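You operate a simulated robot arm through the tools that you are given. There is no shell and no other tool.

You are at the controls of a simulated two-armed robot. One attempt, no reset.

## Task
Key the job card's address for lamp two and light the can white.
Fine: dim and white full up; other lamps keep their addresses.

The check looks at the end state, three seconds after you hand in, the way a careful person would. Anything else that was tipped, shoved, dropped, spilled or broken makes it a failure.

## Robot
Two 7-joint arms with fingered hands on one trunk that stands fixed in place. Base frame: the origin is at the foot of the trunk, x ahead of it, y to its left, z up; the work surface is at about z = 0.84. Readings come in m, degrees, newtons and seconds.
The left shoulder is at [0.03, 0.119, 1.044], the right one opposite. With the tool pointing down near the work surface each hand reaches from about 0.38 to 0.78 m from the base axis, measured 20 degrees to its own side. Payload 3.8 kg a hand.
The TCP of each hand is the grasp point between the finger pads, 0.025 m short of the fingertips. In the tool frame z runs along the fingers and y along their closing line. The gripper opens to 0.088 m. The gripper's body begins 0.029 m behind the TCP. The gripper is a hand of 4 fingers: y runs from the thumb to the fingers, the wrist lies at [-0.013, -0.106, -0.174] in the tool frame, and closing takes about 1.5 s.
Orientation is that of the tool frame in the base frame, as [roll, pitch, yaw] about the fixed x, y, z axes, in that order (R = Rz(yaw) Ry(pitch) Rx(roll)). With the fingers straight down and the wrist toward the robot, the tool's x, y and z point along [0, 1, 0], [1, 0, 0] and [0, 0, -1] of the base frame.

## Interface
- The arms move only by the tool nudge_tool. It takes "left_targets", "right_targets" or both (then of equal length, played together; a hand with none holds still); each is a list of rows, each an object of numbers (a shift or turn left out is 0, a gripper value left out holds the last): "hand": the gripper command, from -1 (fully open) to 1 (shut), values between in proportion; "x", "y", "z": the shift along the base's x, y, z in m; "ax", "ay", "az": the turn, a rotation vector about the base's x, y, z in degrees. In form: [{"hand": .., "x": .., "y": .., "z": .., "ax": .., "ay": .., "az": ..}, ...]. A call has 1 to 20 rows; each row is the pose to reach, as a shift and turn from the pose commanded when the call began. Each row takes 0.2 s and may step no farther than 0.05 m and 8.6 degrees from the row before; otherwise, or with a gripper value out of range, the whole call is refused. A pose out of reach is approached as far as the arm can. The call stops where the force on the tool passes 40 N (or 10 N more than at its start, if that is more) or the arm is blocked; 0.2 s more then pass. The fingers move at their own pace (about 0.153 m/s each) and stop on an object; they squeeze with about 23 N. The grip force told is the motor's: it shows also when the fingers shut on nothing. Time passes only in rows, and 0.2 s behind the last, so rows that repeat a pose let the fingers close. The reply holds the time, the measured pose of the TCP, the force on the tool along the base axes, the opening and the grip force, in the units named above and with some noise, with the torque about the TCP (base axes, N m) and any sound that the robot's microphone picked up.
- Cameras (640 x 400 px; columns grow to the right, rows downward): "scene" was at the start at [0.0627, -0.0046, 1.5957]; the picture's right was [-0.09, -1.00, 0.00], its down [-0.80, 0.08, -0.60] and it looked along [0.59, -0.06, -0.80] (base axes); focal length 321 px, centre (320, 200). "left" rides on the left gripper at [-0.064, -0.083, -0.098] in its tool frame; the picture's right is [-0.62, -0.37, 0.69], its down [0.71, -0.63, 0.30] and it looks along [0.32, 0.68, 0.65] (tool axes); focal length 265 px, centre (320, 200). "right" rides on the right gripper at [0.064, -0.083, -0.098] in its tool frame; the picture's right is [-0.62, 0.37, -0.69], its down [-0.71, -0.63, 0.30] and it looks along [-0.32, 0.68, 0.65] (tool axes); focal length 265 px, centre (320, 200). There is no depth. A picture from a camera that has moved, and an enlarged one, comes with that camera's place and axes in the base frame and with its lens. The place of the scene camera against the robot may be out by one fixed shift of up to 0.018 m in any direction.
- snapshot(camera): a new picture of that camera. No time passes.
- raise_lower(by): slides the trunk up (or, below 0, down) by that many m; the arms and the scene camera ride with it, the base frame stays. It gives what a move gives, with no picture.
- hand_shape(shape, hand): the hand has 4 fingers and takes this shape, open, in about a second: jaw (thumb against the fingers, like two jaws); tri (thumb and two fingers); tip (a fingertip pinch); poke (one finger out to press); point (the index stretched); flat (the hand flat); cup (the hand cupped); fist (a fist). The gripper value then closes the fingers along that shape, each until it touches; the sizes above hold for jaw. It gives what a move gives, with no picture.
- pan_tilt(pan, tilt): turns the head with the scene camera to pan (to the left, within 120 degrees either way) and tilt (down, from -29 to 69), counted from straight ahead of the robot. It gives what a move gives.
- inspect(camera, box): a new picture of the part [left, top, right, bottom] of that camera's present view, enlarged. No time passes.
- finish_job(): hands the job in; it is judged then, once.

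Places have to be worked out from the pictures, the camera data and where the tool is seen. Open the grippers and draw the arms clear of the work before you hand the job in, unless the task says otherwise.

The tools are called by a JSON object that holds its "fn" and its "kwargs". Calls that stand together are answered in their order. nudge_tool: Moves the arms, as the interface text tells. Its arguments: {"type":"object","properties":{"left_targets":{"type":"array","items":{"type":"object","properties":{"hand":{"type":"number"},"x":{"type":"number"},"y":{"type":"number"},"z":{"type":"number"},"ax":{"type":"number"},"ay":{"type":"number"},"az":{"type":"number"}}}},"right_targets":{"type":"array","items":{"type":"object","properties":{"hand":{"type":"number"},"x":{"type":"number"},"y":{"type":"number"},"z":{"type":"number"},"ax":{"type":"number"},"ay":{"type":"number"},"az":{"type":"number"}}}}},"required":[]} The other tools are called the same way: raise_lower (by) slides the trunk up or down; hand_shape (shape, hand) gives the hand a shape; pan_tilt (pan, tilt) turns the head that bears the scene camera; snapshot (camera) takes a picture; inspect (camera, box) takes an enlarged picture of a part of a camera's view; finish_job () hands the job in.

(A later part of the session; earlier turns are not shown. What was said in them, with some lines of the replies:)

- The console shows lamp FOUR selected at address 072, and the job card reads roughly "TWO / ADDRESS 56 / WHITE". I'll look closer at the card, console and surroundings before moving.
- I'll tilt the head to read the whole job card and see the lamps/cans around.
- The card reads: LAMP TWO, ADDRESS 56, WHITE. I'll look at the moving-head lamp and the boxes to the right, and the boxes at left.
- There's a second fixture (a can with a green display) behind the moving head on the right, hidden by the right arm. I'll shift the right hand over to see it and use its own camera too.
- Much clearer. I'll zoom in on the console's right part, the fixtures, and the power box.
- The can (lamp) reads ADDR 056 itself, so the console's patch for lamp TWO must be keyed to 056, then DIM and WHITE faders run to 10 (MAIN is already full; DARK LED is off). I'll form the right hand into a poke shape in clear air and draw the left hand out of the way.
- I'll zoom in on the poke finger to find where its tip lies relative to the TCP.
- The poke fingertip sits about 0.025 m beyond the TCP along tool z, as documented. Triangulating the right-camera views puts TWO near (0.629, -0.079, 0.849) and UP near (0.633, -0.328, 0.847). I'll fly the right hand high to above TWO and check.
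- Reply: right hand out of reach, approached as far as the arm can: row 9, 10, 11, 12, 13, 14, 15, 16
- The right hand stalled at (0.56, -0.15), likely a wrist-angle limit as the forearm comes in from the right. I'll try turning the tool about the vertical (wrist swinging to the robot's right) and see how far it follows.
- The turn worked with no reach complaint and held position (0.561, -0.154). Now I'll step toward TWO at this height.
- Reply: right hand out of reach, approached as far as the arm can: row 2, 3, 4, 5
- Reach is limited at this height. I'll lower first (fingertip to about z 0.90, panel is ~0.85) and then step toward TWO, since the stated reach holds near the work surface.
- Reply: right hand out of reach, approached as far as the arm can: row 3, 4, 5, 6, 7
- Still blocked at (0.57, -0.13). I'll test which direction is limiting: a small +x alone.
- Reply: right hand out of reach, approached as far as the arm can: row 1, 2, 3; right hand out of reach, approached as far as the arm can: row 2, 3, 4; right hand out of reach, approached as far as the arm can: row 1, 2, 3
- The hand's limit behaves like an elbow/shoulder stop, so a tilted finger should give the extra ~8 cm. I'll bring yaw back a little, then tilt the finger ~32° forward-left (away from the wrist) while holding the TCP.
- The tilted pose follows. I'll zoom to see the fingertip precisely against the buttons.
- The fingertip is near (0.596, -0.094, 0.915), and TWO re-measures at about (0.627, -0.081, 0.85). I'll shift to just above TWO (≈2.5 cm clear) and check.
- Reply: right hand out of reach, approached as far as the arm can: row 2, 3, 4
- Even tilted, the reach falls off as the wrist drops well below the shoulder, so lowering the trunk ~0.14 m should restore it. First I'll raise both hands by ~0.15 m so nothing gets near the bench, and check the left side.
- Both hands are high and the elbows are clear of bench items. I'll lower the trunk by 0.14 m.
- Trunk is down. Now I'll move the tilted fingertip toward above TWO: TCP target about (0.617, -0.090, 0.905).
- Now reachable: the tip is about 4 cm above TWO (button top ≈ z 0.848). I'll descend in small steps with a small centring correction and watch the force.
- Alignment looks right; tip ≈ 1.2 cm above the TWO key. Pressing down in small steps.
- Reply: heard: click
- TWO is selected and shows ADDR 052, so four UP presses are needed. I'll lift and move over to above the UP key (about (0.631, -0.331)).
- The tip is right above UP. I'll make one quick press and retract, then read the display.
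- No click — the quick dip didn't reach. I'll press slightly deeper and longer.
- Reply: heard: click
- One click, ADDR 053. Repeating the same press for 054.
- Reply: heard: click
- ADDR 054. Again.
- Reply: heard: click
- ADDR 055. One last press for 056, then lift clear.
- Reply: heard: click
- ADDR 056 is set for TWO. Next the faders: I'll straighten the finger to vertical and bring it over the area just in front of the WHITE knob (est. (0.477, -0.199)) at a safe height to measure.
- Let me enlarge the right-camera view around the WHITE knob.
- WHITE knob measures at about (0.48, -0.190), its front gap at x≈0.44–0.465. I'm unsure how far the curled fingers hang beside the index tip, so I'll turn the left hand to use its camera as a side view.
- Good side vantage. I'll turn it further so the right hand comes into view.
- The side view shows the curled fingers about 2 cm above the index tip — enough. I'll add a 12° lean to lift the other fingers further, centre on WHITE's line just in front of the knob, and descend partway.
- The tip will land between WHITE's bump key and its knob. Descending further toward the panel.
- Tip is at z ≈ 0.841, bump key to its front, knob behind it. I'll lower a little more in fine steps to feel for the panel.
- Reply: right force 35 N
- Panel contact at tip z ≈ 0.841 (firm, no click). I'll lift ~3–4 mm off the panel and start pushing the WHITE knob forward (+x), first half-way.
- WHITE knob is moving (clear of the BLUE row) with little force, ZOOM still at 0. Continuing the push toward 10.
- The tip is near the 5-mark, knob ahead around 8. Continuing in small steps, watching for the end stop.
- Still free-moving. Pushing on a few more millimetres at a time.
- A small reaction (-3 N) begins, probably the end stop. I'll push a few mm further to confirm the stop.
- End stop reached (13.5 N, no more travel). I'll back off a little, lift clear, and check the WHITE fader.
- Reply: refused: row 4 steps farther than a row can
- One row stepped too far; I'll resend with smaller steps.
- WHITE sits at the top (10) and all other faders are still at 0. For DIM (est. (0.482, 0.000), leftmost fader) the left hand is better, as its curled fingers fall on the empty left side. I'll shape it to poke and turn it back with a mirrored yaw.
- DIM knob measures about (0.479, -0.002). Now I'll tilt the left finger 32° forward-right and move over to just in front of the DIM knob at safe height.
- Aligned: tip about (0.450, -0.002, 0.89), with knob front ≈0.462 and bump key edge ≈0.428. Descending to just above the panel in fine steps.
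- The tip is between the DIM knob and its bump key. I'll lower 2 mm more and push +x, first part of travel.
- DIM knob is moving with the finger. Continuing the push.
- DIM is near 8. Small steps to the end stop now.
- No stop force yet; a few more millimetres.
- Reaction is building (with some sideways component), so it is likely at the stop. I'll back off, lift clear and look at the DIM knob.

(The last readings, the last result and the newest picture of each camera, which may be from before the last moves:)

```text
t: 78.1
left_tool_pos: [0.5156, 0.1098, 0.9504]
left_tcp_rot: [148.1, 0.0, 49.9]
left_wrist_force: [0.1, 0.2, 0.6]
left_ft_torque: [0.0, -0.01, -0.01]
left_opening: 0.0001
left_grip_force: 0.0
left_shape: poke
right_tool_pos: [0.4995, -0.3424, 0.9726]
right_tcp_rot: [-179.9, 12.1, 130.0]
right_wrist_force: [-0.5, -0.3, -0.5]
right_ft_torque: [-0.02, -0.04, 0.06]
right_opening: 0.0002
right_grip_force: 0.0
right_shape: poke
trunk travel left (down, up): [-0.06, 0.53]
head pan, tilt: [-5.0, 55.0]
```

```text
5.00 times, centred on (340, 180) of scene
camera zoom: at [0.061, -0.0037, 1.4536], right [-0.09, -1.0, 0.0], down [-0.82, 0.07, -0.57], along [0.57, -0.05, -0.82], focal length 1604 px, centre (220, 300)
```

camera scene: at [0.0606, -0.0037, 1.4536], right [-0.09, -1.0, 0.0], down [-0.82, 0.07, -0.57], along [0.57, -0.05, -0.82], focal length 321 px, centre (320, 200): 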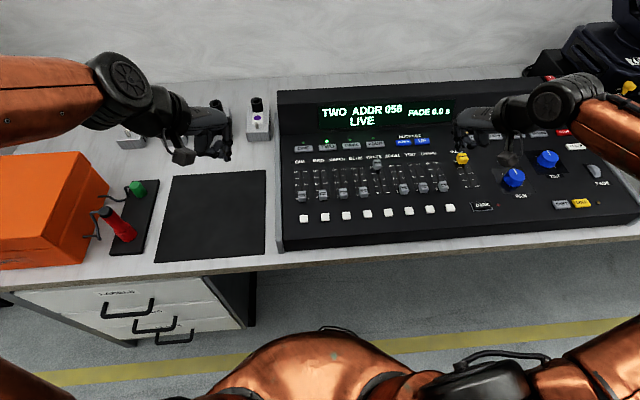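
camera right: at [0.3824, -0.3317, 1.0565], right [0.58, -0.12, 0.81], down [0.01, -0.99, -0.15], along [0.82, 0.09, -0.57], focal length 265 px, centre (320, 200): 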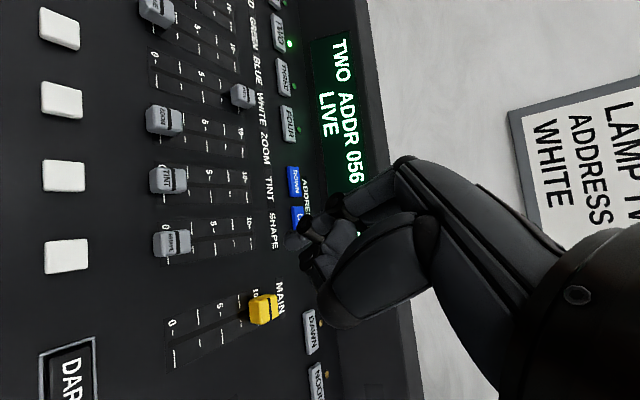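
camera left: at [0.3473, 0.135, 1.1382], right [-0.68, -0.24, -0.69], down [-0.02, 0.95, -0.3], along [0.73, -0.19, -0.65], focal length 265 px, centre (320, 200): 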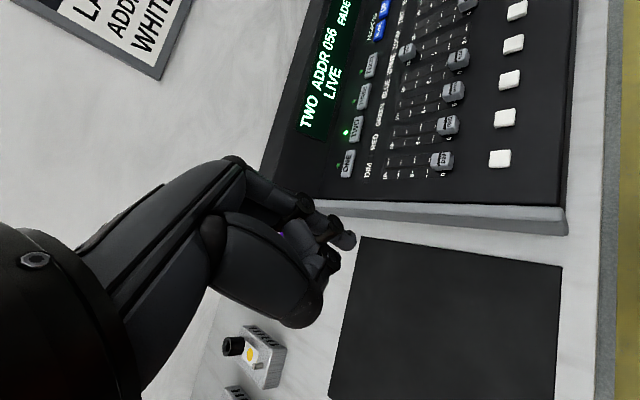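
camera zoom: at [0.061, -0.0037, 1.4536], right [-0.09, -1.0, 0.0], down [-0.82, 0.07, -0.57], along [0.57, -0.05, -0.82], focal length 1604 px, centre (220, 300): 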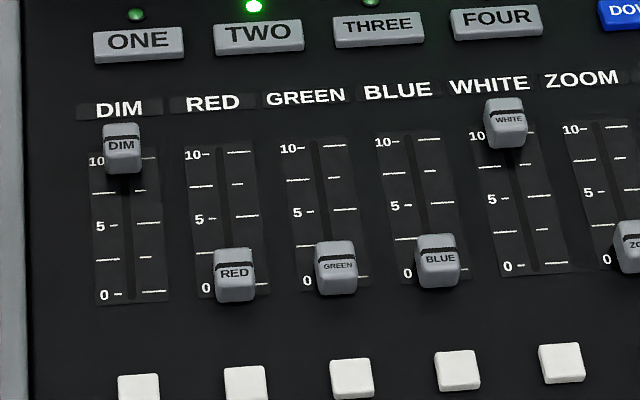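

Both DIM and WHITE appear at the top of their tracks. I'll zoom in on each and check the can's output.

{"fn": "inspect", "kwargs": {"camera": "scene", "box": [290, 150, 340, 182]}}

{"fn": "inspect", "kwargs": {"camera": "scene", "box": [362, 145, 412, 177]}}

{"fn": "pan_tilt", "kwargs": {"pan": -35, "tilt": 25}}

{"fn": "snapshot", "kwargs": {"camera": "scene"}}

{"fn": "inspect", "kwargs": {"camera": "scene", "box": [320, 100, 560, 260]}}

```text
12.50 times, centred on (315, 166) of scene
camera zoom: at [0.061, -0.0037, 1.4536], right [-0.09, -1.0, 0.0], down [-0.82, 0.07, -0.57], along [0.57, -0.05, -0.82], focal length 4009 px, centre (382, 625)
```

zoom: 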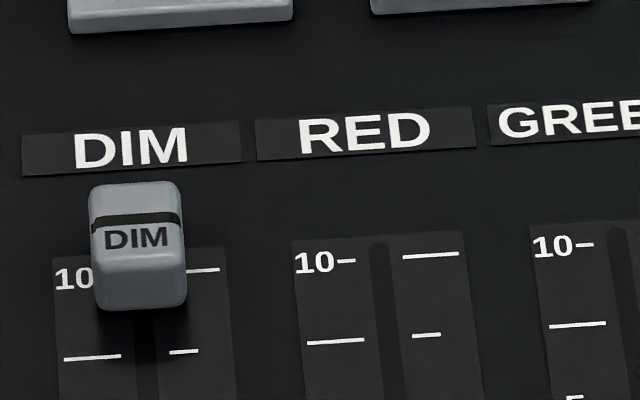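

```text
12.50 times, centred on (387, 161) of scene
camera zoom: at [0.061, -0.0037, 1.4536], right [-0.09, -1.0, 0.0], down [-0.82, 0.07, -0.57], along [0.57, -0.05, -0.82], focal length 4009 px, centre (-518, 688)
```

zoom: 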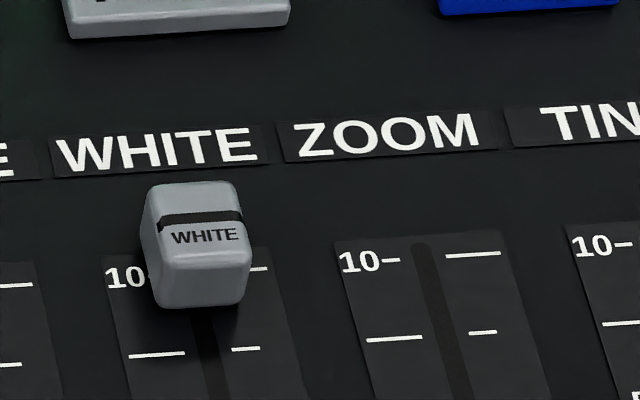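

```text
t: 79.0
left_tool_pos: [0.5147, 0.1114, 0.9505]
left_tcp_rot: [148.1, -0.1, 50.0]
left_wrist_force: [-0.6, 0.0, 1.2]
left_ft_torque: [0.02, 0.0, -0.04]
left_opening: 0.0
left_grip_force: 0.2
left_shape: poke
right_tool_pos: [0.5, -0.3414, 0.9732]
right_tcp_rot: [180.0, 12.1, 129.9]
right_wrist_force: [0.1, 0.3, -1.0]
right_ft_torque: [0.0, -0.01, -0.01]
right_opening: 0.0
right_grip_force: 0.0
right_shape: poke
trunk travel left (down, up): [-0.06, 0.53]
head pan, tilt: [-35.0, 25.0]
```

```text
taken
camera scene: at [0.0647, -0.0506, 1.4975], right [-0.57, -0.82, 0.0], down [-0.35, 0.24, -0.91], along [0.74, -0.52, -0.42], focal length 321 px, centre (320, 200)
```

scene: 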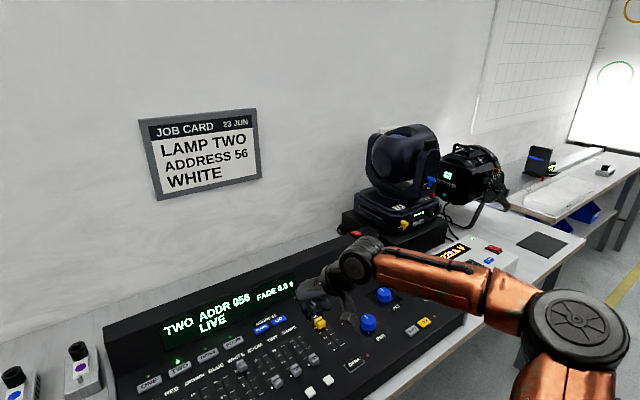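

```text
2.50 times, centred on (440, 180) of scene
camera zoom: at [0.0647, -0.0506, 1.4975], right [-0.57, -0.82, 0.0], down [-0.35, 0.24, -0.91], along [0.74, -0.52, -0.42], focal length 802 px, centre (20, 250)
```

zoom: 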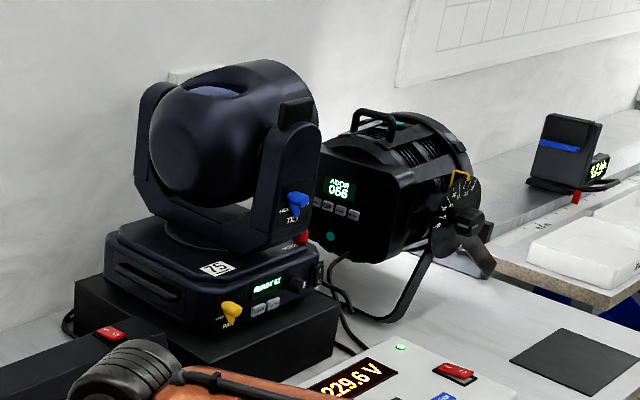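

A white beam now shows on the far wall. I'll check the spot and compare, then retreat both arms.

{"fn": "pan_tilt", "kwargs": {"pan": -55, "tilt": 15}}

{"fn": "snapshot", "kwargs": {"camera": "scene"}}

```text
t: 79.9
left_tool_pos: [0.5151, 0.1104, 0.9501]
left_tcp_rot: [148.1, 0.0, 49.9]
left_wrist_force: [0.4, -0.6, -0.6]
left_ft_torque: [0.0, 0.02, 0.03]
left_opening: 0.0
left_grip_force: 0.0
left_shape: poke
right_tool_pos: [0.4993, -0.3423, 0.9735]
right_tcp_rot: [-179.9, 12.1, 130.0]
right_wrist_force: [0.2, 0.6, 0.4]
right_ft_torque: [-0.01, -0.01, -0.01]
right_opening: 0.0
right_grip_force: 0.0
right_shape: poke
trunk travel left (down, up): [-0.06, 0.53]
head pan, tilt: [-55.0, 15.0]
```

```text
taken
camera scene: at [0.0428, -0.0742, 1.5138], right [-0.82, -0.57, 0.0], down [-0.15, 0.21, -0.97], along [0.55, -0.79, -0.26], focal length 321 px, centre (320, 200)
```

scene: 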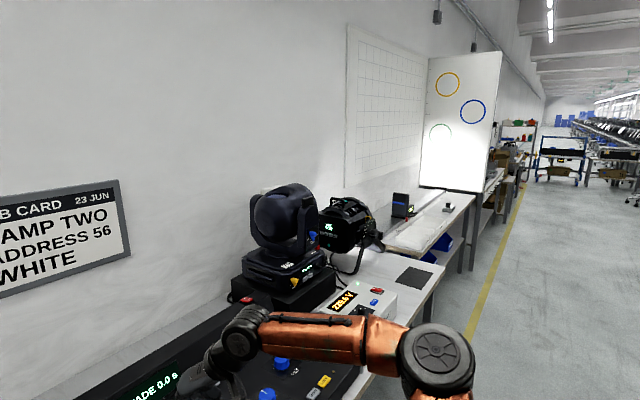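

The board is lit white by the can. Now I'll lift both hands clear, back off from the console, and open the hands.

{"fn": "nudge_tool", "kwargs": {"left_targets": [{"z": 0.04}, {"z": 0.08}, {"z": 0.12, "x": -0.01}, {"z": 0.15, "x": -0.03, "y": 0.03}, {"z": 0.17, "x": -0.05, "y": 0.06}, {"z": 0.17, "x": -0.07, "y": 0.1}, {"z": 0.17, "x": -0.08, "y": 0.14}, {"z": 0.17, "x": -0.08, "y": 0.14}], "right_targets": [{"z": 0.04}, {"z": 0.08}, {"z": 0.1, "x": -0.03}, {"z": 0.12, "x": -0.06, "y": -0.03}, {"z": 0.14, "x": -0.09, "y": -0.06}, {"z": 0.16, "x": -0.11, "y": -0.09}, {"z": 0.16, "x": -0.12, "y": -0.12}, {"z": 0.16, "x": -0.12, "y": -0.12}]}}

{"fn": "hand_shape", "kwargs": {"shape": "jaw", "hand": "left"}}

{"fn": "hand_shape", "kwargs": {"shape": "jaw", "hand": "right"}}

{"fn": "pan_tilt", "kwargs": {"pan": -10, "tilt": 48}}

{"fn": "snapshot", "kwargs": {"camera": "scene"}}

{"fn": "inspect", "kwargs": {"camera": "scene", "box": [250, 90, 470, 250]}}

{"fn": "inspect", "kwargs": {"camera": "scene", "box": [440, 60, 640, 240]}}

```text
t: 81.7
left_tool_pos: [0.4358, 0.2517, 1.1204]
left_tcp_rot: [148.1, 0.0, 49.9]
left_wrist_force: [0.3, -0.6, 0.5]
left_ft_torque: [-0.02, 0.0, 0.01]
left_opening: 0.0
left_grip_force: 0.1
left_shape: poke
right_tool_pos: [0.3796, -0.4612, 1.1324]
right_tcp_rot: [-179.8, 12.1, 130.0]
right_wrist_force: [0.4, 0.1, -0.8]
right_ft_torque: [0.05, 0.0, -0.03]
right_opening: 0.0
right_grip_force: 0.1
right_shape: poke
trunk travel left (down, up): [-0.06, 0.53]
head pan, tilt: [-55.0, 15.0]
```

```text
t: 82.6
left_tool_pos: [0.4356, 0.2514, 1.1202]
left_tcp_rot: [148.1, -0.1, 50.0]
left_wrist_force: [-0.4, 0.3, -0.4]
left_ft_torque: [0.02, 0.03, 0.01]
left_opening: 0.0878
left_grip_force: 0.1
left_shape: jaw
right_tool_pos: [0.3798, -0.4613, 1.1316]
right_tcp_rot: [-179.8, 12.1, 129.8]
right_wrist_force: [-0.5, -0.6, -0.1]
right_ft_torque: [-0.02, -0.02, -0.01]
right_opening: 0.0001
right_grip_force: 0.0
right_shape: poke
trunk travel left (down, up): [-0.06, 0.53]
head pan, tilt: [-55.0, 15.0]
```

```text
t: 83.5
left_tool_pos: [0.4348, 0.2513, 1.1216]
left_tcp_rot: [148.1, -0.1, 49.9]
left_wrist_force: [-0.2, 0.1, 0.0]
left_ft_torque: [0.02, -0.02, -0.04]
left_opening: 0.0882
left_grip_force: 0.1
left_shape: jaw
right_tool_pos: [0.3784, -0.4616, 1.1328]
right_tcp_rot: [-179.9, 12.1, 129.8]
right_wrist_force: [-0.5, 0.9, -0.4]
right_ft_torque: [0.0, -0.02, 0.04]
right_opening: 0.0879
right_grip_force: 0.0
right_shape: jaw
trunk travel left (down, up): [-0.06, 0.53]
head pan, tilt: [-55.0, 15.0]
```

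```text
t: 84.6
left_tool_pos: [0.4342, 0.2515, 1.121]
left_tcp_rot: [148.0, 0.0, 49.9]
left_wrist_force: [1.6, -0.2, -0.2]
left_ft_torque: [-0.02, -0.03, 0.0]
left_opening: 0.0879
left_grip_force: 0.0
left_shape: jaw
right_tool_pos: [0.3779, -0.4614, 1.1324]
right_tcp_rot: [-179.9, 12.2, 129.9]
right_wrist_force: [-0.6, 0.1, 1.1]
right_ft_torque: [0.01, 0.0, 0.02]
right_opening: 0.0881
right_grip_force: 0.0
right_shape: jaw
trunk travel left (down, up): [-0.06, 0.53]
head pan, tilt: [-10.0, 48.0]
```

```text
taken
camera scene: at [0.0666, -0.0115, 1.4628], right [-0.17, -0.98, 0.0], down [-0.73, 0.13, -0.67], along [0.66, -0.12, -0.74], focal length 321 px, centre (320, 200)
```

scene: 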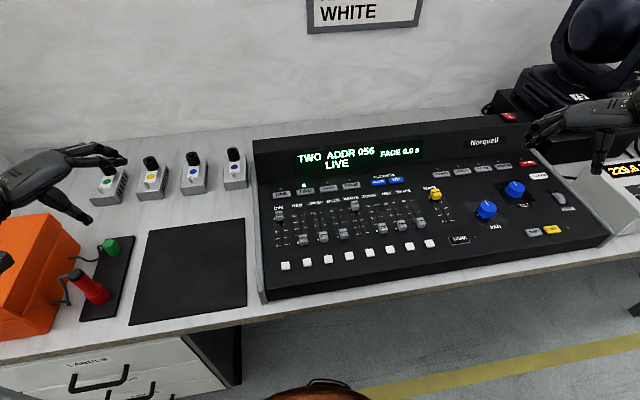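

```text
2.50 times, centred on (360, 170) of scene
camera zoom: at [0.0666, -0.0115, 1.4628], right [-0.17, -0.98, 0.0], down [-0.73, 0.13, -0.67], along [0.66, -0.12, -0.74], focal length 802 px, centre (220, 275)
```

zoom: 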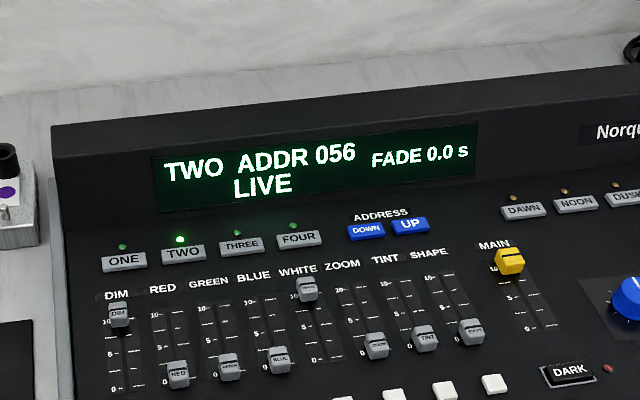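

```text
2.22 times, centred on (540, 150) of scene
camera zoom: at [0.0666, -0.0115, 1.4628], right [-0.17, -0.98, 0.0], down [-0.73, 0.13, -0.67], along [0.66, -0.12, -0.74], focal length 713 px, centre (-169, 311)
```

zoom: 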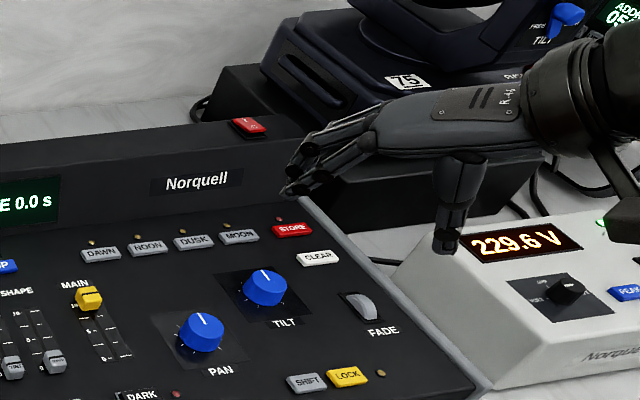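

Display: TWO, ADDR 056, LIVE; DIM and WHITE at 10, the other faders at 0, MAIN full, nothing else disturbed, both hands open and clear. Handing in.

{"fn": "finish_job", "kwargs": {}}

```text
The job is handed in.
```

Lamp two is keyed to address 056 and the can is lit white. The job is handed in.

- **Address:** I selected TWO on the console, which showed 052, and pressed UP four times. The display now reads TWO ADDR 056, matching the address on the can's own display. I pressed address keys only with lamp TWO selected, so the other lamps should keep theirs. I did not select them again to check.
- **Levels:** DIM and WHITE are both at the top of their tracks. MAIN was already full and the other faders are still at 0. A white beam shows on the board at the far end.
- **Bench:** In the last pictures nothing looked tipped or shoved. Both hands are open and clear of the console. I lowered the trunk by 0.14 m for reach and left it there.
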